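You operate a simulated robot arm through the tools that you are given. There is no shell and no other tool. Be economical: measure what you need, move in short steps, check, and stop when the job is done.

You run a simulated robot arm. Do the job below in one go: nothing can be reset, and whatever is moved stays where it is left.

## Task
Open the tank lid, take the cube that says "72" from the grey basket and leave it on top of the taped carton on the sieve bench, then shut the lid. Put the steel block on the sieve bench away on the grey island bench. Open the debris drawer. Any order will do.

Only the result counts: the job must be done as asked and must still hold three seconds after the hand-in. Knocking over, shifting, dropping, spilling or breaking anything else fails it. A push-on lid holds only when it is set on centred and level and pressed home; a screw cap is set on level and turned clockwise until tight.

## Robot
A 7-joint arm with a fingered hand on a trunk, on a base that drives. Base frame: it is fixed to the floor where the robot stands at the start and does not move with it; the origin is under the middle of the robot, x ahead of it, y to its left, z up; the surface under the hand at the start is at about z = 0.878. Lengths are in m, angles in rad, forces in N, time in s.
With the tool pointing down near the work surface it reaches from about 0.4 to 0.72 m from the robot's upright axis, wherever it stands. Its first joint turns from -2.897 to 2.897 rad. Places, roughly: debris drawer [-1.3, 1.1, 0.2]; grey island bench [-4.9, -0.6, 0.9]; steel block [1.25, -1, 0.75]; tank lid [0.7, 0.1, 0.9]; taped carton [1.25, -0.75, 0.75]. Payload 3.4 kg.
The TCP is the grasp point between the finger pads, 0.025 m short of the fingertips. In the tool frame z runs along the fingers and y along their closing line. The gripper opens to 0.088 m. The gripper's body begins 0.029 m behind the TCP. The gripper is a hand of 3 fingers: y runs from the thumb to the fingers, the wrist lies at [-0.013, -0.106, -0.174] in the tool frame, and closing takes about 1.5 s.
Orientation is told as [roll, pitch, yaw] about the base's x, y, z axes, in that order, counted from this pose: with the fingers straight down and the wrist toward the robot, the tool's x, y and z point along [0, 1, 0], [1, 0, 0] and [0, 0, -1] of the base frame.

## Interface
- The arm moves only by the tool play_rows. Its argument "moves" is a list of rows, each a list of 2 entries, a list of its own where there are three numbers: the turn, a rotation vector about the base's x, y, z in rad, then the shift along the base's x, y, z in cm. In form: [[[ax, ay, az], [dx, dy, dz]], ...]. A call has 1 to 10 rows; each row shifts and turns the commanded pose from where the row before left it. "gripper" is the opening, from 0 (shut) to 1 (fully open), set as the call begins (left out, the last holds). Rows are played at 5 a second. More than 0.05 m and 0.15 rad between two rows, or a gripper value outside its range, and nothing of the call is played. A pose out of reach is approached as far as the arm can. The call stops where the force on the tool passes 40 N (or 10 N more than at its start, if that is more) or the arm is blocked; 0.2 s more then pass. The fingers move at their own pace (about 0.072 m/s each) and stop on an object; they squeeze with about 24 N. The grip force told is the motor's: it shows also when the fingers shut on nothing. Time passes only in rows, and 0.2 s behind the last, so rows that do not move let the fingers close. It gives the time, the measured TCP pose, the force on the tool (base axes), the opening and the grip force at its end, in the units of the frame above (readings bear some noise), with the torque about the TCP (base axes, N m) and any sound that the robot's microphone picked up.
- Cameras (640 x 400 px; columns grow to the right, rows downward): "scene" is now at [0.0186, 0.1604, 1.4941]; the picture's right is [-0.02, -1.00, 0.00], its down [-0.69, 0.01, -0.72] and it looks along [0.72, -0.01, -0.69] (base axes); focal length 271 px, centre (320, 200). "wrist" rides on the gripper at [0.058, -0.085, -0.099] in the tool frame; the picture's right is [-0.67, 0.35, -0.66], its down [-0.69, -0.63, 0.37] and it looks along [-0.29, 0.69, 0.66] (tool axes); focal length 261 px, centre (320, 200). There is no depth. A picture from a camera that has moved, and an enlarged one, comes with that camera's place and axes in the base frame and with its lens. The place of the scene camera against the robot may be out by one fixed shift of up to 0.018 m in any direction.
- grab_frame(camera): a new picture of that camera. No time passes.
- lift_body(by): slides the trunk up (or, below 0, down) by that many m; the arm and the scene camera ride with it, the base frame stays. It gives what a move gives, with no picture.
- steer(legs): drives the robot by 1 to 6 legs, each [ahead, left, turn to the left] in m, m and rad, along the robot's own axes; the way and the turn of a leg run together, so that a leg with both is an arc; at most 1.5 m and 3.142 rad a leg. The arm and the cameras ride along, it lands a little off, and it stops where it bumps. It gives what a move gives.
- curl_fingers(index, middle, thumb_bend, thumb_turn): sets how far each is bent, from 0 (flat) to 100 (curled in); at 30 the hand is open as for a grip, at 70 the pads meet at the TCP. One left out holds its place. A second passes; each finger stops where it meets its share of the squeeze, and holds until it gets a number again. A gripper value or a shape takes the hand back. It gives what a move gives, with no picture; readings hold the bend of each and the force on the fingers (four entries, about 0 where the hand has none), thumb and palm. thumb_turn goes from beside the hand (0) to across from the fingers (100), as for a grip.
- preshape(shape): the hand has 3 fingers and takes this shape, open, in about a second: jaw (thumb against the fingers, like two jaws); tri (thumb and two fingers); tip (a fingertip pinch); poke (one finger out to press); point (the index stretched); flat (the hand flat); cup (the hand cupped); fist (a fist). The gripper value then closes the fingers along that shape, each until it touches; the sizes above hold for jaw. It gives what a move gives, with no picture.
- pan_tilt(pan, tilt): turns the head with the scene camera to pan (to the left, within 2.705 rad either way) and tilt (down, from -0.506 to 1.204), counted from straight ahead of the robot. It gives what a move gives.
- close_up(camera, box): a new picture of the part [left, top, right, bottom] of that camera's present view, enlarged. No time passes.
- job_done(): hands the job in; it is judged then, once.

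Go step by step. Nothing tells you exact positions but the pictures and the camera data: compare them with the known pose of the tool, close in by small moves and look again before you grip or let go. The budget is 165 turns and 108 pictures, counting those below and the enlarged ones. Unless the task says otherwise, let go and move clear before handing in, and close with one line.

The tools are called after "Request:" as name(argument=value, ...) on one line, values as JSON. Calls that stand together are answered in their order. play_rows: Moves the arm, as the interface text tells. Its arguments: {"type":"object","properties":{"moves":{"type":"array","items":{"type":"array"}},"gripper":{"type":"number"}},"required":["moves"]} The other tools are called the same way: lift_body (by) slides the trunk up or down; preshape (shape) gives the hand a shape; curl_fingers (index, middle, thumb_bend, thumb_turn) moves the fingers one by one; steer (legs) drives the base; pan_tilt (pan, tilt) turns the head that bears the scene camera; grab_frame (camera) takes a picture; close_up (camera, box) takes an enlarged picture of a part of a camera's view; job_done () hands the job in.

At the start:

```text
time: 0.0
position: [0.506, 0.2363, 1.0005]
orientation: [0.0, -0.001, 0.0]
ft_force: [-0.2, 0.1, 0.0]
ft_torque: [0.01, 0.01, 0.02]
gripper_width: 0.0876
grip_force: 0.1
shape: jaw
bend: [30.0, 30.0, 30.0, 98.0]
finger forces: [0.0, 0.0, 0.0, 0.1, 0.0, 0.1]
trunk travel left (down, up): [-0.525, 0.065]
robot x, y, heading: [0.0013, -0.0028, 0.002]
head pan, tilt: [-0.017, 0.764]
```

scene: 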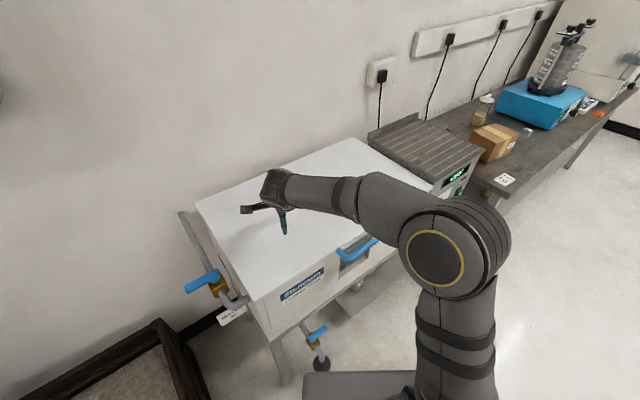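
wrist: 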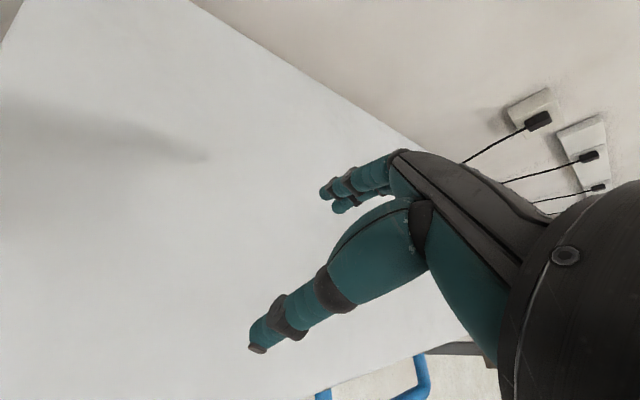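

I see the white tank with a blue handle at its front edge, and the sieve bench to the right with a carton. I'll look closer at the handle and the bench first.

Request:
close_up(camera="scene", box=[180, 130, 500, 330])

Request:
close_up(camera="scene", box=[400, 0, 640, 200])

```text
2.00 times, centred on (340, 230) of scene
camera zoom: at [0.0186, 0.1604, 1.4941], right [-0.02, -1.0, 0.0], down [-0.69, 0.01, -0.72], along [0.72, -0.01, -0.69], focal length 542 px, centre (280, 140)
```

zoom: 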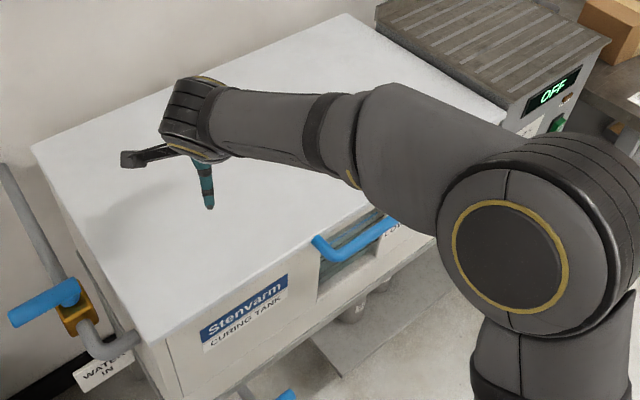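

```text
2.00 times, centred on (520, 100) of scene
camera zoom: at [0.0186, 0.1604, 1.4941], right [-0.02, -1.0, 0.0], down [-0.69, 0.01, -0.72], along [0.72, -0.01, -0.69], focal length 542 px, centre (-80, 400)
```

zoom: 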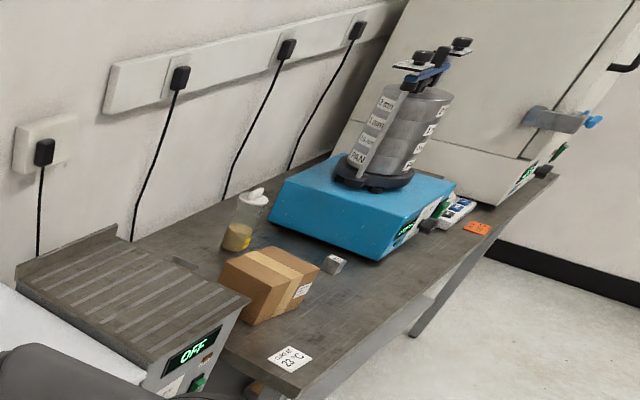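

The tank stands turned about 35° to the left of me, with its front face at a slant and the handle at roughly (0.46, 0.06, 0.87). I'll back off a bit, square up to it with the handle dead ahead, and look.

Request:
steer(legs=[[-0.1, 0, 0], [0, 0, 0.616], [0.0, -0.15, 0]])

Request:
grab_frame(camera="scene")

Request:
grab_frame(camera="wrist")

```text
time: 3.8
position: [0.2632, 0.3642, 1.0003]
orientation: [0.001, -0.001, 0.616]
ft_force: [-0.3, -0.3, -1.4]
ft_torque: [0.04, -0.02, 0.02]
gripper_width: 0.0878
grip_force: 0.2
shape: jaw
bend: [30.0, 30.0, 30.0, 98.0]
finger forces: [0.0, 0.0, 0.0, 0.1, 0.1, 0.1]
trunk travel left (down, up): [-0.525, 0.065]
robot x, y, heading: [-0.008, -0.123, 0.621]
head pan, tilt: [-0.017, 0.764]
```

```text
103 pictures are left
camera scene: at [-0.0883, 0.0219, 1.4942], right [0.56, -0.83, 0.0], down [-0.57, -0.39, -0.72], along [0.6, 0.41, -0.69], focal length 271 px, centre (320, 200)
```

scene: 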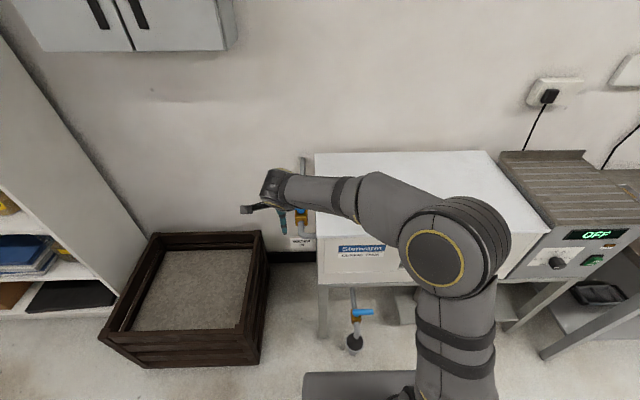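

```text
102 pictures are left
camera wrist: at [0.16, 0.3614, 1.1001], right [0.67, -0.35, 0.66], down [-0.12, -0.92, -0.37], along [0.73, 0.17, -0.66], focal length 261 px, centre (320, 200)
```

wrist: 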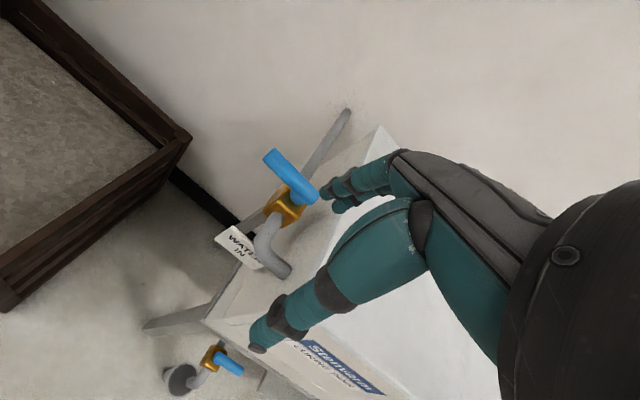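

I'm square to the tank now, but my arm hides the handle. I'll back off and move the hand right to look at it with the wrist camera.

Request:
steer(legs=[[-0.2, -0.1, 0]])

Request:
play_rows(moves=[[[0, 0, 0], [2.8, -4.0, 0]], [[0, 0, 0], [2.8, -4.0, 0]], [[0, 0, 0], [2.8, -4.0, 0]]])

Request:
grab_frame(camera="scene")

Request:
grab_frame(camera="wrist")

```text
time: 5.5
position: [0.1574, 0.1657, 1.0002]
orientation: [0.001, 0.0, 0.617]
ft_force: [-0.6, 0.4, 0.0]
ft_torque: [-0.01, 0.0, 0.0]
gripper_width: 0.0875
grip_force: 0.1
shape: jaw
bend: [30.0, 30.0, 30.0, 98.0]
finger forces: [0.0, 0.0, 0.1, 0.1, 0.0, 0.0]
trunk travel left (down, up): [-0.525, 0.065]
robot x, y, heading: [-0.1208, -0.3204, 0.618]
head pan, tilt: [-0.017, 0.764]
```

```text
time: 6.3
position: [0.2423, 0.0471, 1.001]
orientation: [0.001, 0.0, 0.617]
ft_force: [0.1, -0.5, 0.4]
ft_torque: [0.02, -0.01, 0.02]
gripper_width: 0.0875
grip_force: 0.1
shape: jaw
bend: [30.0, 30.0, 30.0, 98.0]
finger forces: [0.0, 0.1, 0.0, 0.0, 0.0, 0.1]
trunk travel left (down, up): [-0.525, 0.065]
robot x, y, heading: [-0.1172, -0.3214, 0.617]
head pan, tilt: [-0.017, 0.764]
```

```text
101 pictures are left
camera scene: at [-0.1932, -0.1754, 1.4941], right [0.56, -0.83, 0.0], down [-0.57, -0.39, -0.72], along [0.6, 0.41, -0.69], focal length 271 px, centre (320, 200)
```

scene: 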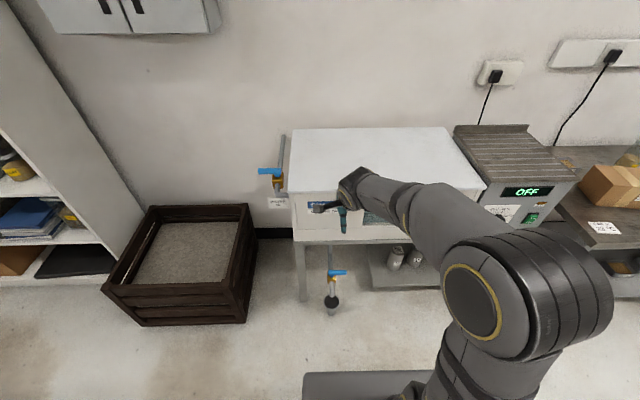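

```text
100 pictures are left
camera wrist: at [0.1397, 0.0437, 1.1006], right [0.67, -0.35, 0.65], down [-0.12, -0.92, -0.37], along [0.73, 0.17, -0.66], focal length 261 px, centre (320, 200)
```

wrist: 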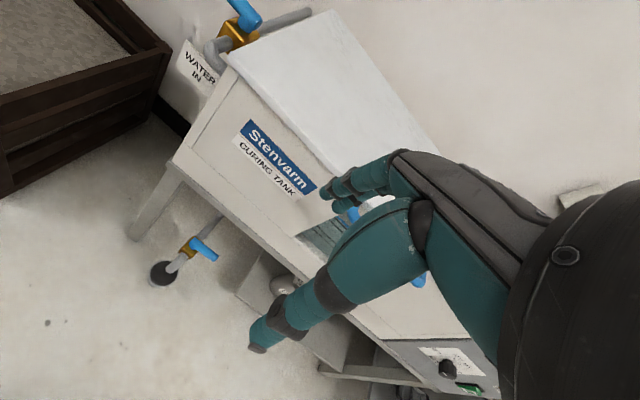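

The handle is hidden behind the fingers; I'll swing the hand to the right to clear the view.

Request:
play_rows(moves=[[[0, 0, 0], [2.8, -4.0, 0]], [[0, 0, 0], [2.8, -4.0, 0]], [[0, 0, 0], [2.8, -4.0, 0]], [[0, 0, 0], [2.8, -4.0, 0]], [[0, 0, 0], [2.8, -4.0, 0]], [[0, 0, 0], [2.8, -4.0, 0]], [[0, 0, 0], [2.8, -4.0, 0]]])

Request:
close_up(camera="scene", box=[260, 100, 500, 250])

```text
time: 7.9
position: [0.439, -0.2336, 0.9993]
orientation: [0.001, 0.001, 0.616]
ft_force: [-0.8, 0.0, -0.1]
ft_torque: [0.02, 0.01, 0.03]
gripper_width: 0.0874
grip_force: 0.0
shape: jaw
bend: [30.0, 30.0, 30.0, 98.0]
finger forces: [0.0, 0.0, 0.0, 0.0, 0.0, 0.0]
trunk travel left (down, up): [-0.525, 0.065]
robot x, y, heading: [-0.1189, -0.3175, 0.616]
head pan, tilt: [-0.017, 0.764]
```

```text
2.67 times, centred on (380, 175) of scene
camera zoom: at [-0.1929, -0.1756, 1.4941], right [0.56, -0.83, 0.0], down [-0.57, -0.39, -0.72], along [0.6, 0.41, -0.69], focal length 722 px, centre (160, 267)
```

zoom: 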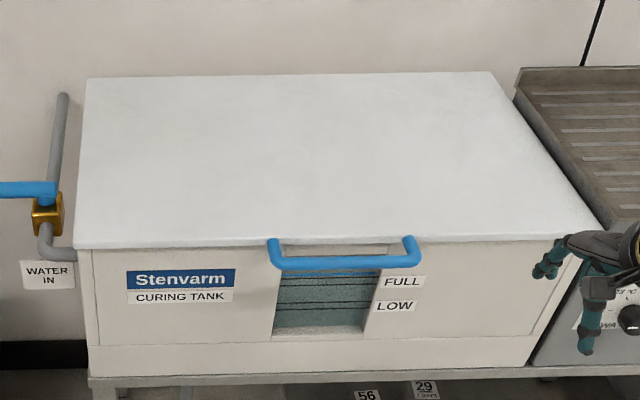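

The D-shaped handle is now clear: its bar is at about (0.495, 0.01, 0.865), parallel to the front edge. I'll tilt the hand forward about 35° and bring it in front of and above the bar, half open, then look.

Request:
play_rows(moves=[[[0.072, -0.0985, 0], [0, 0, 0]], [[0.072, -0.0985, 0], [0, 0, 0]], [[0.072, -0.0985, 0], [0, 4.0, 0]], [[0.072, -0.0985, 0], [0, 4.0, 0]], [[0.072, -0.0985, 0], [0, 4.0, 0]], [[0, 0, 0], [0, 4, -2]], [[0, 0, 0], [0, 4, -2]]], gripper=0.6)

Request:
grab_frame(camera="scene")

Request:
grab_frame(camera="wrist")

```text
time: 9.5
position: [0.4402, -0.0334, 0.9608]
orientation: [0.012, -0.611, 0.613]
ft_force: [0.7, -0.5, -0.2]
ft_torque: [0.02, 0.01, 0.01]
gripper_width: 0.0531
grip_force: 0.0
shape: jaw
bend: [29.0, 40.0, 64.0, 100.0]
finger forces: [0.0, 0.1, 0.0, 0.1, 0.0, 0.0]
trunk travel left (down, up): [-0.525, 0.065]
robot x, y, heading: [-0.1175, -0.3183, 0.618]
head pan, tilt: [-0.017, 0.764]
```

```text
98 pictures are left
camera scene: at [-0.1931, -0.1747, 1.494], right [0.56, -0.83, 0.0], down [-0.57, -0.39, -0.72], along [0.6, 0.41, -0.69], focal length 271 px, centre (320, 200)
```

scene: 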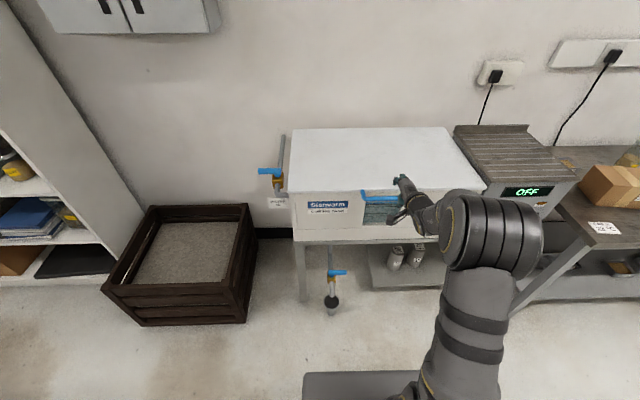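

```text
97 pictures are left
camera wrist: at [0.3022, -0.0615, 0.9945], right [0.32, -0.6, 0.73], down [0.14, -0.73, -0.67], along [0.94, 0.32, -0.15], focal length 261 px, centre (320, 200)
```

wrist: 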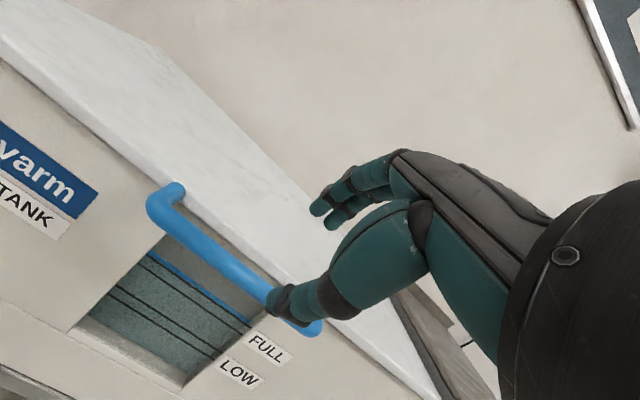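

The bar's middle triangulates to about (0.498, 0.005, 0.868), straight along the tool axis and 0.116 m off. I'll advance 7 cm and look.

Request:
play_rows(moves=[[[0, 0, 0], [0, 0, 0]], [[0, 0, 0], [1.6, 1.1, -2.9]], [[0, 0, 0], [1.6, 1.1, -2.9]]], gripper=0.5)

Request:
grab_frame(camera="wrist")

Request:
close_up(camera="scene", box=[320, 150, 480, 250])

```text
time: 10.3
position: [0.4713, -0.0122, 0.9018]
orientation: [0.012, -0.61, 0.613]
ft_force: [0.2, -0.1, -0.3]
ft_torque: [0.01, -0.06, -0.01]
gripper_width: 0.0444
grip_force: 0.1
shape: jaw
bend: [74.0, 44.0, 69.0, 100.0]
finger forces: [0.0, 0.0, 0.1, 0.0, 0.0, 0.0]
trunk travel left (down, up): [-0.525, 0.065]
robot x, y, heading: [-0.1218, -0.3247, 0.615]
head pan, tilt: [-0.017, 0.764]
```

```text
96 pictures are left
camera wrist: at [0.3343, -0.0388, 0.9362], right [0.32, -0.6, 0.73], down [0.14, -0.73, -0.67], along [0.94, 0.32, -0.15], focal length 261 px, centre (320, 200)
```

wrist: 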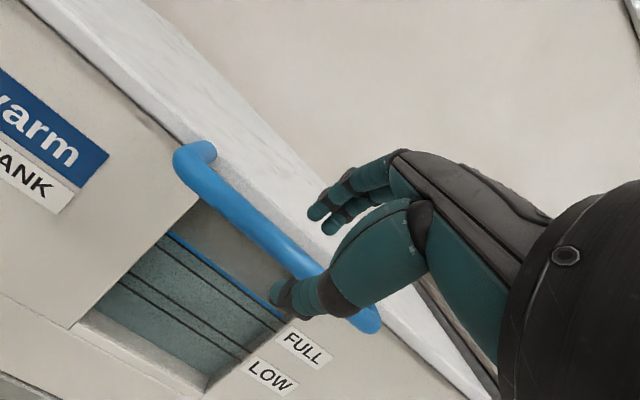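

```text
4.00 times, centred on (400, 200) of scene
camera zoom: at [-0.1929, -0.1749, 1.4941], right [0.56, -0.83, 0.0], down [-0.57, -0.39, -0.72], along [0.6, 0.41, -0.69], focal length 1083 px, centre (0, 200)
```

zoom: 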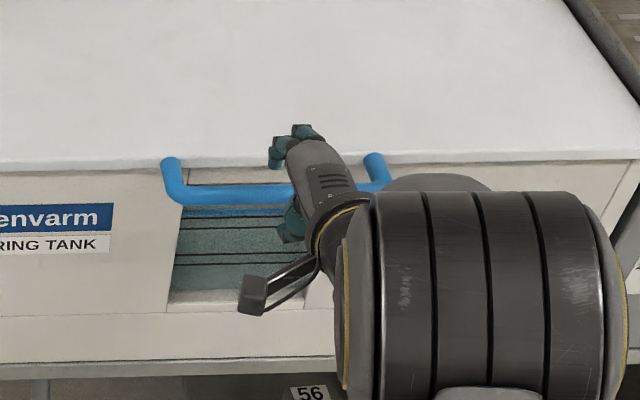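

Thumb is below and fingers above the bar, lined up. I'll advance the last 4 cm.

Request:
play_rows(moves=[[[0, 0, 0], [1.0, 0.7, -1.7]], [[0, 0, 0], [1.0, 0.7, -1.7]], [[0, 0, 0], [0, 0, 0]]])

Request:
grab_frame(camera="wrist")

Request:
close_up(camera="scene", box=[340, 160, 440, 222])

```text
time: 11.1
position: [0.4908, 0.0018, 0.8677]
orientation: [0.012, -0.61, 0.612]
ft_force: [0.0, 0.2, -0.2]
ft_torque: [0.02, 0.01, 0.01]
gripper_width: 0.0445
grip_force: 0.0
shape: jaw
bend: [74.0, 44.0, 69.0, 100.0]
finger forces: [0.1, 0.0, 0.0, 0.0, 0.1, 0.0]
trunk travel left (down, up): [-0.525, 0.065]
robot x, y, heading: [-0.118, -0.3208, 0.613]
head pan, tilt: [-0.017, 0.764]
```

```text
94 pictures are left
camera wrist: at [0.3544, -0.0247, 0.9024], right [0.32, -0.6, 0.73], down [0.14, -0.73, -0.67], along [0.94, 0.32, -0.15], focal length 261 px, centre (320, 200)
```

wrist: 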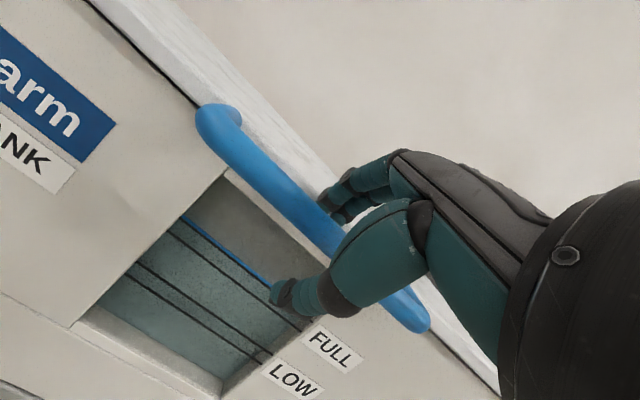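

```text
6.40 times, centred on (390, 191) of scene
camera zoom: at [-0.1933, -0.1752, 1.4941], right [0.56, -0.83, 0.0], down [-0.57, -0.39, -0.72], along [0.6, 0.41, -0.69], focal length 1733 px, centre (-128, 258)
```

zoom: 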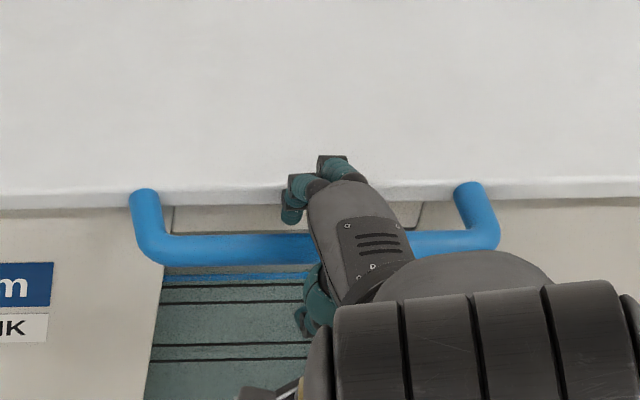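

The bar lies between thumb and fingers, with fingertips in the gap. I'll close.

Request:
play_rows(moves=[[[0, 0, 0], [0, 0, 0]], [[0, 0, 0], [0, 0, 0]], [[0, 0, 0], [0, 0, 0]], [[0, 0, 0], [0, 0, 0]], [[0, 0, 0], [0, 0, 0]], [[0, 0, 0], [0, 0, 0]]], gripper=0)

Request:
grab_frame(camera="wrist")

```text
time: 12.5
position: [0.492, 0.0034, 0.8669]
orientation: [0.011, -0.609, 0.613]
ft_force: [2.5, 2.6, -2.9]
ft_torque: [0.01, -0.04, -0.01]
gripper_width: 0.0014
grip_force: 24.3
shape: jaw
bend: [74.0, 71.0, 68.0, 100.0]
finger forces: [9.8, 3.5, 0.0, 0.1, 22.6, 0.0]
trunk travel left (down, up): [-0.525, 0.065]
robot x, y, heading: [-0.1206, -0.3211, 0.612]
head pan, tilt: [-0.017, 0.764]
```

```text
92 pictures are left
camera wrist: at [0.3548, -0.0245, 0.902], right [0.32, -0.6, 0.73], down [0.14, -0.73, -0.67], along [0.94, 0.32, -0.15], focal length 261 px, centre (320, 200)
```

wrist: 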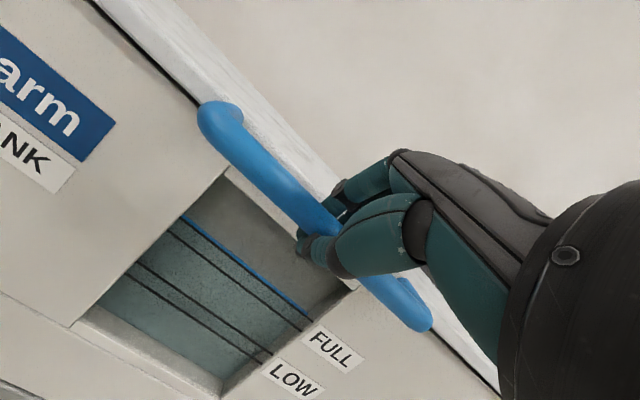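

The bar is caged within the closed fingers. I'll start lifting along the lid's arc (radius about 0.44 m).

Request:
play_rows(moves=[[[0, 0, 0], [0.15, 0.1, 3.94]], [[0, 0, 0], [0.43, 0.31, 3.9]], [[0, 0, 0], [0.71, 0.52, 3.84]]])

Request:
grab_frame(camera="scene")

```text
time: 13.3
position: [0.5042, 0.0116, 0.9829]
orientation: [0.013, -0.61, 0.614]
ft_force: [3.8, 1.2, -3.4]
ft_torque: [-0.01, 0.07, -0.03]
gripper_width: 0.002
grip_force: 24.1
shape: jaw
bend: [74.0, 71.0, 71.0, 100.0]
finger forces: [11.0, 4.8, 0.0, 0.1, 18.8, 0.0]
trunk travel left (down, up): [-0.525, 0.065]
robot x, y, heading: [-0.1168, -0.3214, 0.617]
head pan, tilt: [-0.017, 0.764]
```

```text
91 pictures are left
camera scene: at [-0.1919, -0.1748, 1.4941], right [0.56, -0.83, 0.0], down [-0.57, -0.39, -0.72], along [0.6, 0.41, -0.69], focal length 271 px, centre (320, 200)
```

scene: 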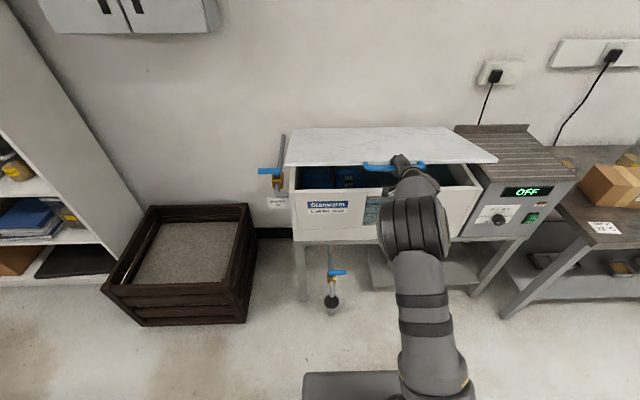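

The lid is lifting freely. Continuing along the arc.

Request:
play_rows(moves=[[[0, 0, 0], [0.98, 0.71, 3.69]], [[0, 0, 0], [1.24, 0.91, 3.55]], [[0, 0, 0], [1.52, 1.11, 3.44]], [[0, 0, 0], [1.74, 1.27, 3.27]], [[0, 0, 0], [1.96, 1.43, 3.05]]])

Request:
grab_frame(camera="wrist")

```text
time: 14.5
position: [0.5724, 0.0605, 1.146]
orientation: [0.01, -0.606, 0.611]
ft_force: [4.0, 0.4, -2.7]
ft_torque: [-0.04, 0.02, -0.04]
gripper_width: 0.0011
grip_force: 24.2
shape: jaw
bend: [73.0, 71.0, 71.0, 100.0]
finger forces: [2.8, 0.1, 0.1, 0.0, 2.3, 0.0]
out of reach, approached as far as the arm can: row 5
trunk travel left (down, up): [-0.525, 0.065]
robot x, y, heading: [-0.1163, -0.32, 0.623]
head pan, tilt: [-0.017, 0.764]
```

```text
90 pictures are left
camera wrist: at [0.4369, 0.0343, 1.1798], right [0.32, -0.6, 0.73], down [0.14, -0.73, -0.67], along [0.94, 0.32, -0.15], focal length 261 px, centre (320, 200)
```

wrist: 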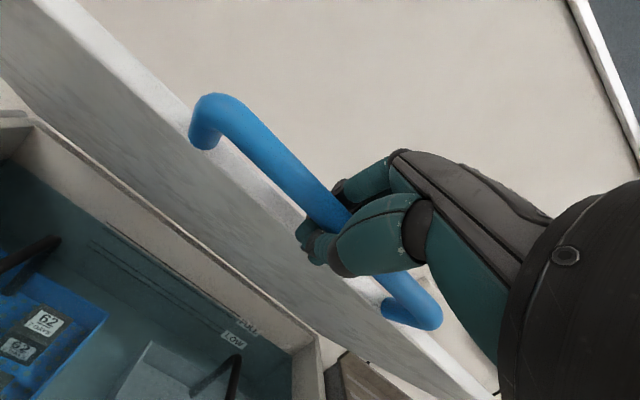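

The lid is at roughly 40° and I can already see a blue basket and a grey one inside. The arm is near its reach limit, so I'll carry on along the arc by alternating small trunk lifts and small drives forward.

Request:
lift_body(by=0.012)

Request:
steer(legs=[[0.02, 0, 0]])

Request:
lift_body(by=0.02)

Request:
steer(legs=[[0.02, 0, 0]])

Request:
lift_body(by=0.018)

Request:
steer(legs=[[0.02, 0, 0]])

```text
time: 15.1
position: [0.5771, 0.064, 1.1545]
orientation: [0.012, -0.604, 0.61]
ft_force: [11.4, 6.8, -11.4]
ft_torque: [-0.11, 0.18, -0.07]
gripper_width: 0.0011
grip_force: 23.5
shape: jaw
bend: [73.0, 71.0, 71.0, 100.0]
finger forces: [9.4, 2.6, 0.0, 0.1, 4.5, 0.0]
trunk travel left (down, up): [-0.537, 0.053]
robot x, y, heading: [-0.1197, -0.3177, 0.613]
head pan, tilt: [-0.017, 0.764]
```

```text
time: 15.9
position: [0.59, 0.0748, 1.1586]
orientation: [0.012, -0.611, 0.613]
ft_force: [0.0, -1.0, -0.1]
ft_torque: [0.0, -0.02, 0.02]
gripper_width: 0.0009
grip_force: 24.1
shape: jaw
bend: [73.0, 71.0, 71.0, 100.0]
finger forces: [0.0, 0.0, 0.0, 0.0, 0.1, 0.0]
trunk travel left (down, up): [-0.537, 0.053]
robot x, y, heading: [-0.1031, -0.3083, 0.617]
head pan, tilt: [-0.017, 0.764]
```

```text
time: 16.6
position: [0.5922, 0.0755, 1.1765]
orientation: [0.014, -0.606, 0.612]
ft_force: [8.6, 6.2, -9.5]
ft_torque: [-0.12, 0.1, -0.06]
gripper_width: 0.001
grip_force: 23.9
shape: jaw
bend: [73.0, 71.0, 71.0, 100.0]
finger forces: [7.9, 1.0, 0.0, 0.0, 4.5, 0.0]
trunk travel left (down, up): [-0.557, 0.033]
robot x, y, heading: [-0.0997, -0.3109, 0.619]
head pan, tilt: [-0.017, 0.764]
```

```text
time: 17.4
position: [0.6069, 0.0852, 1.1788]
orientation: [0.013, -0.612, 0.611]
ft_force: [0.0, -0.1, 0.0]
ft_torque: [0.0, 0.02, -0.01]
gripper_width: 0.001
grip_force: 23.9
shape: jaw
bend: [73.0, 71.0, 71.0, 100.0]
finger forces: [0.1, 0.0, 0.0, 0.1, 0.0, 0.0]
trunk travel left (down, up): [-0.557, 0.033]
robot x, y, heading: [-0.085, -0.3013, 0.614]
head pan, tilt: [-0.017, 0.764]
```

```text
time: 18.0
position: [0.6068, 0.086, 1.1949]
orientation: [0.011, -0.608, 0.61]
ft_force: [6.0, 3.8, -8.6]
ft_torque: [-0.09, 0.1, -0.05]
gripper_width: 0.001
grip_force: 24.4
shape: jaw
bend: [73.0, 71.0, 71.0, 100.0]
finger forces: [6.7, 0.4, 0.0, 0.0, 4.4, 0.0]
trunk travel left (down, up): [-0.575, 0.015]
robot x, y, heading: [-0.0857, -0.2976, 0.614]
head pan, tilt: [-0.017, 0.764]
```

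```text
time: 18.8
position: [0.6222, 0.0969, 1.198]
orientation: [0.013, -0.611, 0.609]
ft_force: [-0.9, 0.4, -0.6]
ft_torque: [-0.03, -0.04, -0.02]
gripper_width: 0.0012
grip_force: 24.6
shape: jaw
bend: [74.0, 71.0, 72.0, 100.0]
finger forces: [0.1, 0.0, 0.1, 0.0, 0.0, 0.0]
trunk travel left (down, up): [-0.575, 0.015]
robot x, y, heading: [-0.0682, -0.2848, 0.613]
head pan, tilt: [-0.017, 0.764]
```

Forces drop to zero after each step, so the lid seems to hold itself. I'll continue with arm lifts and drives.

Request:
play_rows(moves=[[[0, 0, 0], [-0.4, -0.3, 1.5]]])

Request:
steer(legs=[[0.025, 0, 0]])

Request:
play_rows(moves=[[[0, 0, 0], [-0.4, -0.3, 1.5]]])

Request:
steer(legs=[[0.025, 0, 0]])

Request:
play_rows(moves=[[[0, 0, 0], [-0.4, -0.3, 1.5]]])

Request:
steer(legs=[[0.025, 0, 0]])

Request:
grab_frame(camera="wrist")

```text
time: 19.2
position: [0.6216, 0.0948, 1.2099]
orientation: [0.013, -0.606, 0.611]
ft_force: [6.0, 6.1, -10.9]
ft_torque: [-0.15, 0.09, -0.02]
gripper_width: 0.0011
grip_force: 24.2
shape: jaw
bend: [73.0, 71.0, 72.0, 100.0]
finger forces: [6.6, 0.0, 0.0, 0.1, 5.7, 0.0]
trunk travel left (down, up): [-0.575, 0.015]
robot x, y, heading: [-0.0681, -0.2823, 0.615]
head pan, tilt: [-0.017, 0.764]
```

```text
time: 20.0
position: [0.6383, 0.1064, 1.2139]
orientation: [0.011, -0.613, 0.611]
ft_force: [-1.3, -0.6, 0.9]
ft_torque: [-0.01, 0.0, -0.02]
gripper_width: 0.001
grip_force: 23.9
shape: jaw
bend: [74.0, 71.0, 72.0, 100.0]
finger forces: [0.0, 0.0, 0.0, 0.0, 0.0, 0.0]
trunk travel left (down, up): [-0.575, 0.015]
robot x, y, heading: [-0.0504, -0.2711, 0.618]
head pan, tilt: [-0.017, 0.764]
```

```text
time: 20.4
position: [0.6362, 0.1074, 1.2245]
orientation: [0.014, -0.606, 0.611]
ft_force: [5.7, 4.3, -9.1]
ft_torque: [-0.09, 0.08, -0.01]
gripper_width: 0.001
grip_force: 24.4
shape: jaw
bend: [74.0, 71.0, 72.0, 100.0]
finger forces: [4.7, 0.0, 0.0, 0.1, 6.0, 0.0]
trunk travel left (down, up): [-0.575, 0.015]
robot x, y, heading: [-0.0488, -0.2685, 0.612]
head pan, tilt: [-0.017, 0.764]
```

```text
time: 21.2
position: [0.6539, 0.1187, 1.2303]
orientation: [0.01, -0.614, 0.613]
ft_force: [0.0, -1.2, 2.2]
ft_torque: [0.03, -0.05, 0.01]
gripper_width: 0.0009
grip_force: 23.8
shape: jaw
bend: [74.0, 71.0, 72.0, 100.0]
finger forces: [0.1, 0.0, 0.0, 0.0, 0.0, 0.0]
trunk travel left (down, up): [-0.575, 0.015]
robot x, y, heading: [-0.0268, -0.2555, 0.615]
head pan, tilt: [-0.017, 0.764]
```

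```text
time: 21.6
position: [0.6525, 0.1172, 1.2369]
orientation: [0.012, -0.606, 0.611]
ft_force: [5.7, 4.6, -9.8]
ft_torque: [-0.08, 0.05, -0.07]
gripper_width: 0.0009
grip_force: 23.8
shape: jaw
bend: [74.0, 71.0, 72.0, 100.0]
finger forces: [4.6, 0.1, 0.1, 0.1, 6.5, 0.0]
trunk travel left (down, up): [-0.575, 0.015]
robot x, y, heading: [-0.0305, -0.2591, 0.614]
head pan, tilt: [-0.017, 0.764]
```

```text
time: 22.4
position: [0.6692, 0.1311, 1.242]
orientation: [0.011, -0.614, 0.613]
ft_force: [-0.9, -0.3, 0.7]
ft_torque: [0.0, 0.03, 0.03]
gripper_width: 0.001
grip_force: 24.1
shape: jaw
bend: [74.0, 71.0, 72.0, 100.0]
finger forces: [0.5, 0.0, 0.0, 0.0, 0.0, 0.1]
trunk travel left (down, up): [-0.575, 0.015]
robot x, y, heading: [-0.0109, -0.2386, 0.62]
head pan, tilt: [-0.017, 0.764]
```

```text
89 pictures are left
camera wrist: at [0.5324, 0.1038, 1.2764], right [0.32, -0.6, 0.73], down [0.15, -0.73, -0.67], along [0.94, 0.32, -0.14], focal length 261 px, centre (320, 200)
```

wrist: 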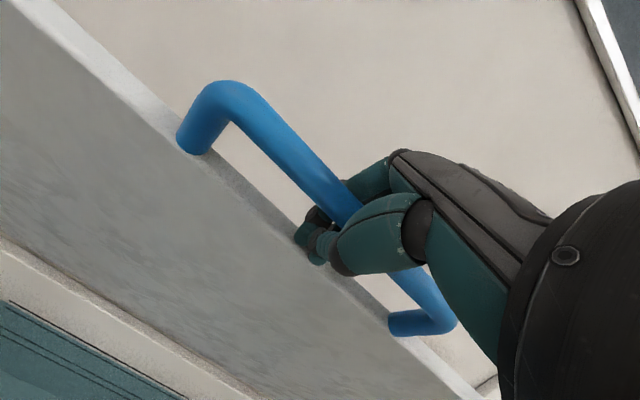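

About 60° open. Continue with more drive than lift.

Request:
play_rows(moves=[[[0, 0, 0], [0, 0, 1.3]]])

Request:
steer(legs=[[0.03, 0, 0]])

Request:
play_rows(moves=[[[0, 0, 0], [0, 0, 1.3]]])

Request:
steer(legs=[[0.03, 0, 0]])

Request:
play_rows(moves=[[[0, 0, 0], [0, 0, 1.1]]])

Request:
steer(legs=[[0.03, 0, 0]])

Request:
grab_frame(camera="wrist")

Request:
grab_frame(camera="scene")

```text
time: 22.8
position: [0.6655, 0.1315, 1.2482]
orientation: [0.012, -0.609, 0.614]
ft_force: [2.0, -0.5, -5.1]
ft_torque: [0.0, 0.01, -0.02]
gripper_width: 0.0006
grip_force: 23.8
shape: jaw
bend: [74.0, 71.0, 72.0, 100.0]
finger forces: [1.5, 0.0, 0.0, 0.1, 3.2, 0.1]
out of reach, approached as far as the arm can: row 1
trunk travel left (down, up): [-0.575, 0.015]
robot x, y, heading: [-0.0067, -0.2447, 0.614]
head pan, tilt: [-0.017, 0.764]
```

```text
time: 23.7
position: [0.6841, 0.1474, 1.2556]
orientation: [0.011, -0.62, 0.613]
ft_force: [-7.9, -6.6, 18.9]
ft_torque: [0.11, -0.09, 0.03]
gripper_width: 0.0015
grip_force: 23.9
shape: jaw
bend: [74.0, 72.0, 72.0, 100.0]
finger forces: [0.1, 20.8, 0.0, 0.0, 0.1, 0.0]
trunk travel left (down, up): [-0.575, 0.015]
robot x, y, heading: [0.0184, -0.2234, 0.614]
head pan, tilt: [-0.017, 0.764]
```

```text
time: 24.1
position: [0.6845, 0.1497, 1.2619]
orientation: [0.011, -0.615, 0.613]
ft_force: [0.1, 0.2, -2.0]
ft_torque: [-0.01, -0.03, -0.01]
gripper_width: 0.001
grip_force: 24.2
shape: jaw
bend: [74.0, 71.0, 72.0, 100.0]
finger forces: [0.0, 0.1, 0.1, 0.0, 1.8, 0.0]
out of reach, approached as far as the arm can: row 1
trunk travel left (down, up): [-0.575, 0.015]
robot x, y, heading: [0.0174, -0.2229, 0.618]
head pan, tilt: [-0.017, 0.764]
```

```text
time: 24.9
position: [0.7037, 0.1635, 1.2691]
orientation: [0.01, -0.628, 0.614]
ft_force: [-9.4, -8.1, 25.1]
ft_torque: [0.13, -0.1, 0.02]
gripper_width: 0.0018
grip_force: 24.1
shape: jaw
bend: [75.0, 72.0, 72.0, 100.0]
finger forces: [35.9, 22.9, 0.0, 0.1, 0.0, 0.0]
trunk travel left (down, up): [-0.575, 0.015]
robot x, y, heading: [0.0404, -0.2079, 0.617]
head pan, tilt: [-0.017, 0.764]
```

```text
time: 25.3
position: [0.7039, 0.1669, 1.2714]
orientation: [0.01, -0.623, 0.612]
ft_force: [0.0, -1.1, 0.6]
ft_torque: [-0.01, 0.01, 0.02]
gripper_width: 0.0008
grip_force: 23.1
shape: jaw
bend: [74.0, 71.0, 72.0, 100.0]
finger forces: [0.0, 0.0, 0.0, 0.0, 0.1, 0.0]
out of reach, approached as far as the arm can: row 1
trunk travel left (down, up): [-0.575, 0.015]
robot x, y, heading: [0.0407, -0.2047, 0.619]
head pan, tilt: [-0.017, 0.764]
```

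```text
time: 26.1
position: [0.7232, 0.1816, 1.2812]
orientation: [0.008, -0.635, 0.615]
ft_force: [-9.2, -8.8, 32.7]
ft_torque: [0.25, -0.16, 0.02]
gripper_width: 0.0025
grip_force: 24.1
shape: jaw
bend: [75.0, 73.0, 73.0, 100.0]
finger forces: [40.0, 24.2, 0.0, 0.1, 0.0, 0.0]
trunk travel left (down, up): [-0.575, 0.015]
robot x, y, heading: [0.0662, -0.1926, 0.618]
head pan, tilt: [-0.017, 0.764]
```

```text
88 pictures are left
camera wrist: at [0.5853, 0.1536, 1.3116], right [0.3, -0.61, 0.73], down [0.16, -0.72, -0.67], along [0.94, 0.32, -0.12], focal length 261 px, centre (320, 200)
```

wrist: 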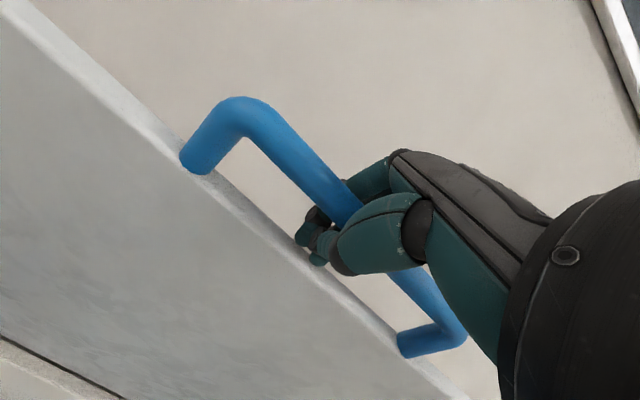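

```text
87 pictures are left
camera scene: at [-0.0156, -0.0495, 1.5445], right [0.56, -0.83, 0.0], down [-0.57, -0.39, -0.73], along [0.6, 0.41, -0.69], focal length 271 px, centre (320, 200)
```

scene: 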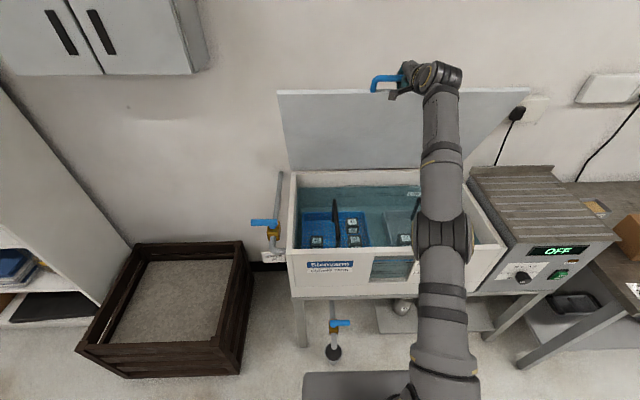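

The lid is about 71° open, which leaves the tank well clear. I'll ease the fingers off and open the hand slowly to see whether the lid stays.

Request:
lift_body(by=0.012)

Request:
steer(legs=[[0.02, 0, 0]])

Request:
play_rows(moves=[[[0, 0, 0], [-0.4, -0.3, 0]], [[0, 0, 0], [-0.4, -0.3, 0]], [[0, 0, 0], [0, 0, 0]]])

Request:
grab_frame(camera="wrist")

```text
time: 26.7
position: [0.7282, 0.1855, 1.2876]
orientation: [0.009, -0.629, 0.615]
ft_force: [0.2, 0.1, -0.8]
ft_torque: [0.03, 0.0, 0.01]
gripper_width: 0.0009
grip_force: 24.2
shape: jaw
bend: [74.0, 71.0, 73.0, 100.0]
finger forces: [0.0, 0.0, 0.0, 0.0, 1.1, 0.0]
trunk travel left (down, up): [-0.587, 0.003]
robot x, y, heading: [0.0692, -0.1944, 0.614]
head pan, tilt: [-0.017, 0.764]
```

```text
time: 27.5
position: [0.7441, 0.1949, 1.2908]
orientation: [0.008, -0.636, 0.613]
ft_force: [-1.1, -1.0, 8.8]
ft_torque: [-0.05, -0.16, -0.03]
gripper_width: 0.0015
grip_force: 24.3
shape: jaw
bend: [74.0, 73.0, 73.0, 100.0]
finger forces: [0.0, 22.5, 0.1, 0.1, 0.6, 0.0]
trunk travel left (down, up): [-0.587, 0.003]
robot x, y, heading: [0.0824, -0.1807, 0.619]
head pan, tilt: [-0.017, 0.764]
```

```text
time: 28.3
position: [0.7412, 0.1995, 1.2919]
orientation: [0.002, -0.632, 0.632]
ft_force: [-0.1, -0.2, -0.6]
ft_torque: [0.0, -0.01, -0.04]
gripper_width: 0.0009
grip_force: 23.8
shape: jaw
bend: [74.0, 72.0, 73.0, 100.0]
finger forces: [0.0, 0.0, 0.1, 0.0, 0.5, 0.1]
out of reach, approached as far as the arm can: row 2
trunk travel left (down, up): [-0.587, 0.003]
robot x, y, heading: [0.0811, -0.1806, 0.617]
head pan, tilt: [-0.017, 0.764]
```

```text
86 pictures are left
camera wrist: at [0.6043, 0.1696, 1.3228], right [0.31, -0.6, 0.73], down [0.17, -0.73, -0.67], along [0.94, 0.33, -0.12], focal length 261 px, centre (320, 200)
```

wrist: 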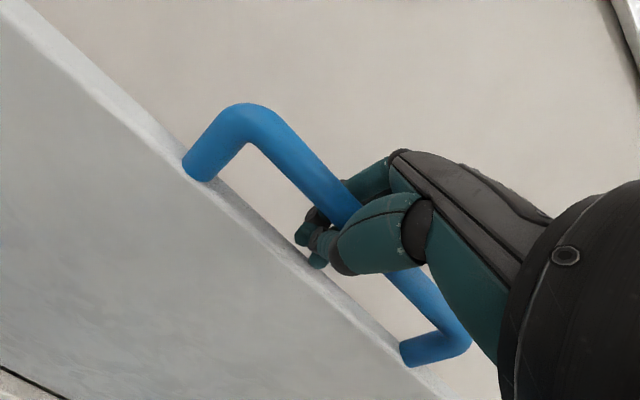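

Forces are near zero at about 74°. I'll open the hand while the thumb side still backs the lid.

Request:
play_rows(moves=[[[0, 0, 0], [0, 0, 0]], [[0, 0, 0], [0, 0, 0]], [[0, 0, 0], [0, 0, 0]], [[0, 0, 0], [0, 0, 0]], [[0, 0, 0], [0, 0, 0]]], gripper=0.7)

Request:
grab_frame(camera="wrist")

```text
time: 29.5
position: [0.7358, 0.1936, 1.2985]
orientation: [0.0, -0.642, 0.632]
ft_force: [-10.9, -8.3, 29.5]
ft_torque: [-0.3, 0.6, 0.03]
gripper_width: 0.0525
grip_force: 0.2
shape: jaw
bend: [28.0, 37.0, 72.0, 100.0]
finger forces: [0.1, 0.0, 0.0, 0.0, 32.7, 0.1]
trunk travel left (down, up): [-0.587, 0.003]
robot x, y, heading: [0.0857, -0.1765, 0.618]
head pan, tilt: [-0.017, 0.764]
```

```text
85 pictures are left
camera wrist: at [0.5982, 0.1655, 1.3284], right [0.3, -0.61, 0.73], down [0.17, -0.72, -0.67], along [0.94, 0.33, -0.11], focal length 261 px, centre (320, 200)
```

wrist: 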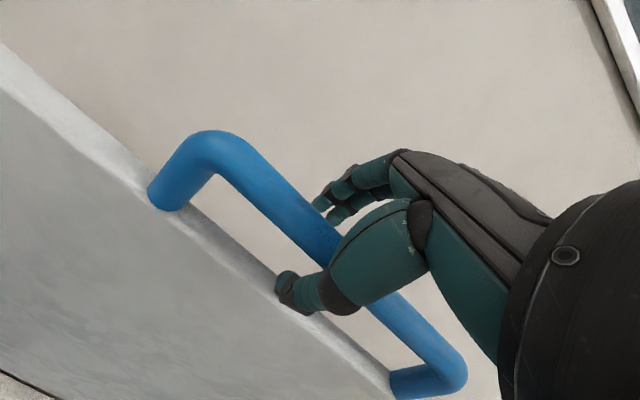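

The thumb's opening leans on the lid's underside. I'll draw the hand out up and back along its axis slowly.

Request:
play_rows(moves=[[[0, 0, 0], [-0.6, -0.4, 0.9]], [[0, 0, 0], [-0.6, -0.4, 0.9]], [[0, 0, 0], [-0.6, -0.4, 0.9]]])

Request:
grab_frame(camera="wrist")

```text
time: 30.3
position: [0.7178, 0.1796, 1.3174]
orientation: [0.009, -0.631, 0.616]
ft_force: [0.2, 0.3, 0.9]
ft_torque: [-0.01, 0.0, -0.01]
gripper_width: 0.0613
grip_force: 0.1
shape: jaw
bend: [28.0, 37.0, 58.0, 99.0]
finger forces: [0.0, 0.1, 0.1, 0.0, 0.1, 0.1]
trunk travel left (down, up): [-0.587, 0.003]
robot x, y, heading: [0.0825, -0.1778, 0.619]
head pan, tilt: [-0.017, 0.764]
```

```text
84 pictures are left
camera wrist: at [0.5811, 0.1512, 1.3471], right [0.31, -0.61, 0.73], down [0.16, -0.72, -0.67], along [0.94, 0.32, -0.12], focal length 261 px, centre (320, 200)
```

wrist: 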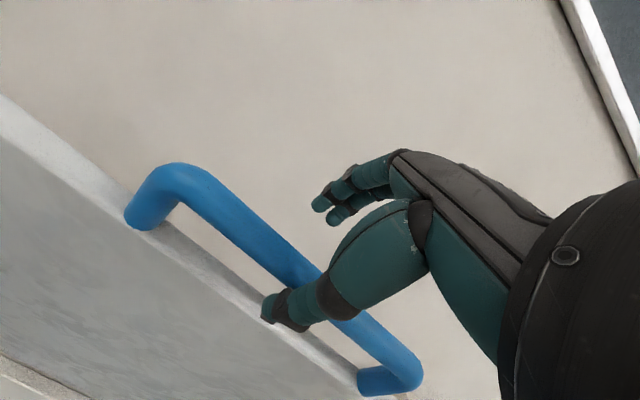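

No force on the hand and the lid stays put. Retracting fully.

Request:
play_rows(moves=[[[0, 0, 0], [-1.0, -0.7, 1.2]], [[0, 0, 0], [-1.2, -0.8, 1.2]], [[0, 0, 0], [-2.4, -1.8, 0.5]], [[0, 0, 0], [-3, -2.2, 0]], [[0, 0, 0], [-3, -2.2, 0]], [[0, 0, 0], [-3, -2.2, 0]]])

Request:
steer(legs=[[-0.18, 0, 0]])

Request:
grab_frame(camera="scene")

Request:
grab_frame(camera="wrist")

```text
time: 31.7
position: [0.5806, 0.0793, 1.3455]
orientation: [0.008, -0.634, 0.615]
ft_force: [0.2, -0.1, 0.4]
ft_torque: [0.04, 0.0, -0.02]
gripper_width: 0.0613
grip_force: 0.1
shape: jaw
bend: [27.0, 37.0, 58.0, 99.0]
finger forces: [0.0, 0.0, 0.0, 0.1, 0.0, 0.0]
trunk travel left (down, up): [-0.587, 0.003]
robot x, y, heading: [0.0855, -0.1753, 0.619]
head pan, tilt: [-0.017, 0.764]
```

```text
time: 33.2
position: [0.4349, -0.0237, 1.3442]
orientation: [0.009, -0.633, 0.616]
ft_force: [-0.1, 0.2, -0.2]
ft_torque: [-0.01, 0.0, -0.01]
gripper_width: 0.061
grip_force: 0.0
shape: jaw
bend: [27.0, 37.0, 58.0, 99.0]
finger forces: [0.0, 0.0, 0.0, 0.1, 0.1, 0.0]
trunk travel left (down, up): [-0.587, 0.003]
robot x, y, heading: [-0.0617, -0.2793, 0.62]
head pan, tilt: [-0.017, 0.764]
```

```text
83 pictures are left
camera scene: at [-0.1395, -0.1372, 1.5561], right [0.56, -0.83, 0.0], down [-0.57, -0.39, -0.72], along [0.6, 0.41, -0.69], focal length 271 px, centre (320, 200)
```

scene: 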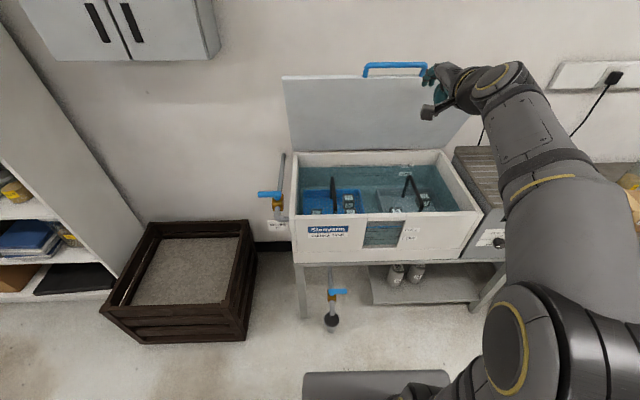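

```text
82 pictures are left
camera wrist: at [0.2972, -0.0507, 1.3764], right [0.3, -0.61, 0.73], down [0.16, -0.72, -0.67], along [0.94, 0.32, -0.12], focal length 261 px, centre (320, 200)
```

wrist: 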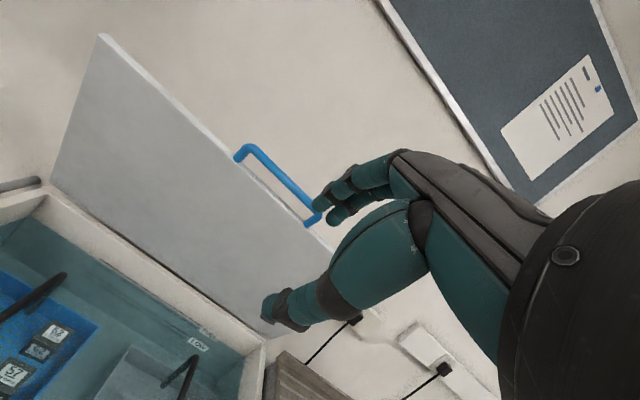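

The lid stays open. Now a close look into the tank.

Request:
close_up(camera="scene", box=[290, 150, 480, 269])

```text
3.36 times, centred on (385, 210) of scene
camera zoom: at [-0.1395, -0.1372, 1.5561], right [0.56, -0.83, 0.0], down [-0.57, -0.39, -0.72], along [0.6, 0.41, -0.69], focal length 910 px, centre (102, 168)
```

zoom: 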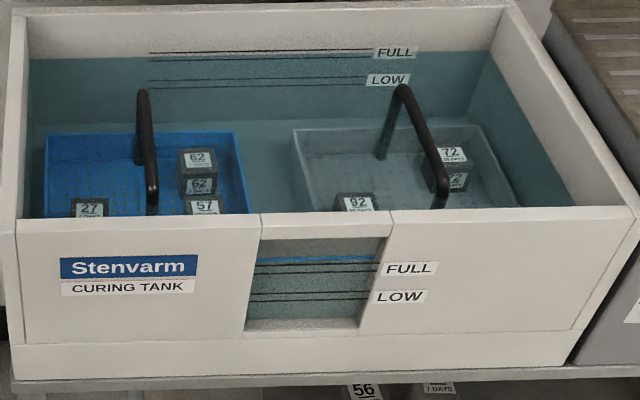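

The 72 cube is at the back right of the grey basket, just right of its black handle hoop. I'll drive closer with the cube ahead, turn the hand straight down, and look from above.

Request:
steer(legs=[[0, -0.3, 0], [0.15, 0, 0]])

Request:
play_rows(moves=[[[-0.072, 0.0985, 0], [0, 0, -4]], [[-0.072, 0.0985, 0], [0, 0, -4]], [[-0.072, 0.0985, 0], [0, 0, -4]], [[-0.072, 0.0985, 0], [0, 0, -4]], [[-0.072, 0.0985, 0], [0, 0, -4]]])

Request:
grab_frame(camera="wrist")

Request:
grab_frame(camera="scene")

```text
time: 36.2
position: [0.7312, -0.1791, 1.345]
orientation: [0.007, -0.633, 0.614]
ft_force: [0.3, -0.2, -0.3]
ft_torque: [-0.03, 0.0, 0.02]
gripper_width: 0.0614
grip_force: 0.1
shape: jaw
bend: [27.0, 37.0, 58.0, 99.0]
finger forces: [0.0, 0.0, 0.0, 0.0, 0.1, 0.0]
trunk travel left (down, up): [-0.587, 0.003]
robot x, y, heading: [0.2284, -0.4408, 0.616]
head pan, tilt: [-0.017, 0.764]
```

```text
time: 37.4
position: [0.7308, -0.1782, 1.1451]
orientation: [-0.001, -0.02, 0.619]
ft_force: [0.3, 0.2, 0.6]
ft_torque: [0.03, 0.03, -0.02]
gripper_width: 0.0613
grip_force: 0.0
shape: jaw
bend: [27.0, 37.0, 58.0, 99.0]
finger forces: [0.0, 0.1, 0.1, 0.0, 0.0, 0.0]
trunk travel left (down, up): [-0.587, 0.003]
robot x, y, heading: [0.2336, -0.4387, 0.615]
head pan, tilt: [-0.017, 0.764]
```

```text
80 pictures are left
camera wrist: at [0.6248, -0.1811, 1.2432], right [0.66, -0.35, 0.66], down [-0.11, -0.92, -0.38], along [0.74, 0.18, -0.65], focal length 261 px, centre (320, 200)
```

wrist: 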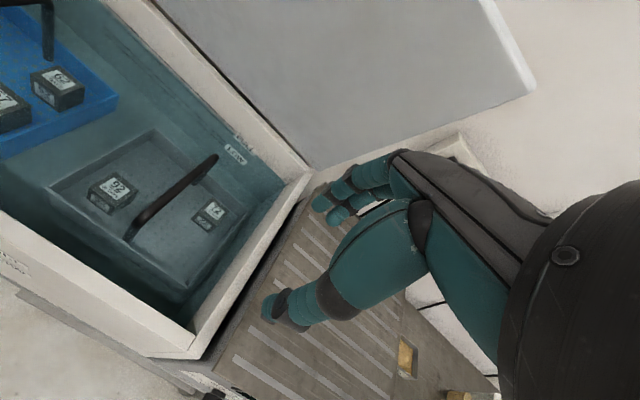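

```text
79 pictures are left
camera scene: at [0.1564, -0.2925, 1.5561], right [0.56, -0.83, 0.0], down [-0.57, -0.39, -0.72], along [0.6, 0.41, -0.69], focal length 271 px, centre (320, 200)
```

scene: 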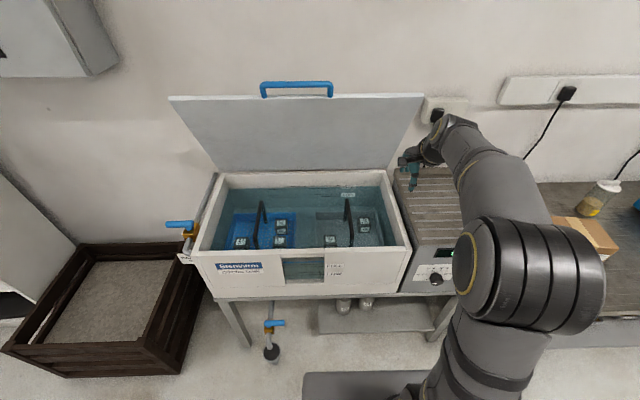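

Request:
close_up(camera="scene", box=[290, 180, 430, 268])

Request:
close_up(camera="wrist", box=[60, 110, 300, 260])

```text
4.55 times, centred on (360, 224) of scene
camera zoom: at [0.1564, -0.2925, 1.5561], right [0.56, -0.83, 0.0], down [-0.57, -0.39, -0.72], along [0.6, 0.41, -0.69], focal length 1231 px, centre (138, 91)
```

zoom: 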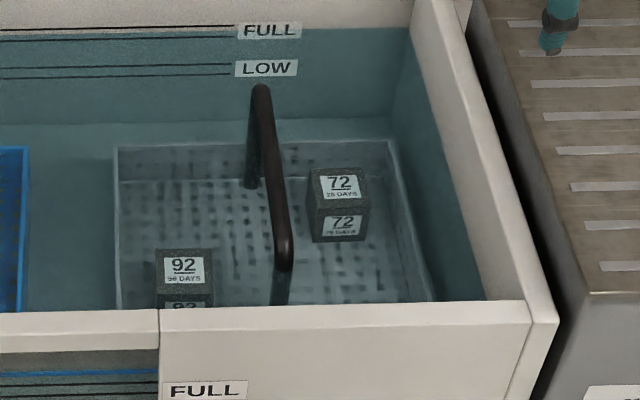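

```text
2.67 times, centred on (180, 185) of wrist
camera zoom: at [0.6248, -0.1811, 1.2432], right [0.66, -0.35, 0.66], down [-0.11, -0.92, -0.38], along [0.74, 0.18, -0.65], focal length 695 px, centre (693, 240)
```

zoom: 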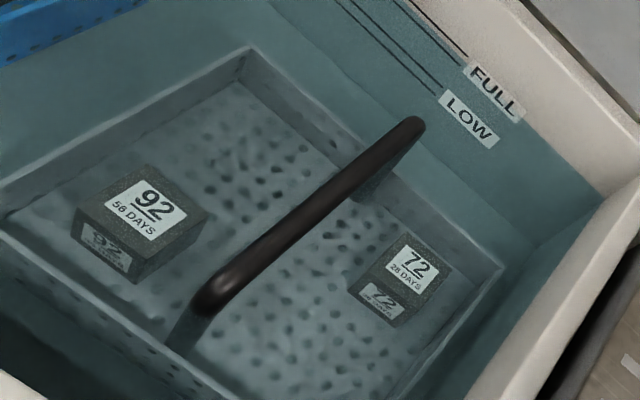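

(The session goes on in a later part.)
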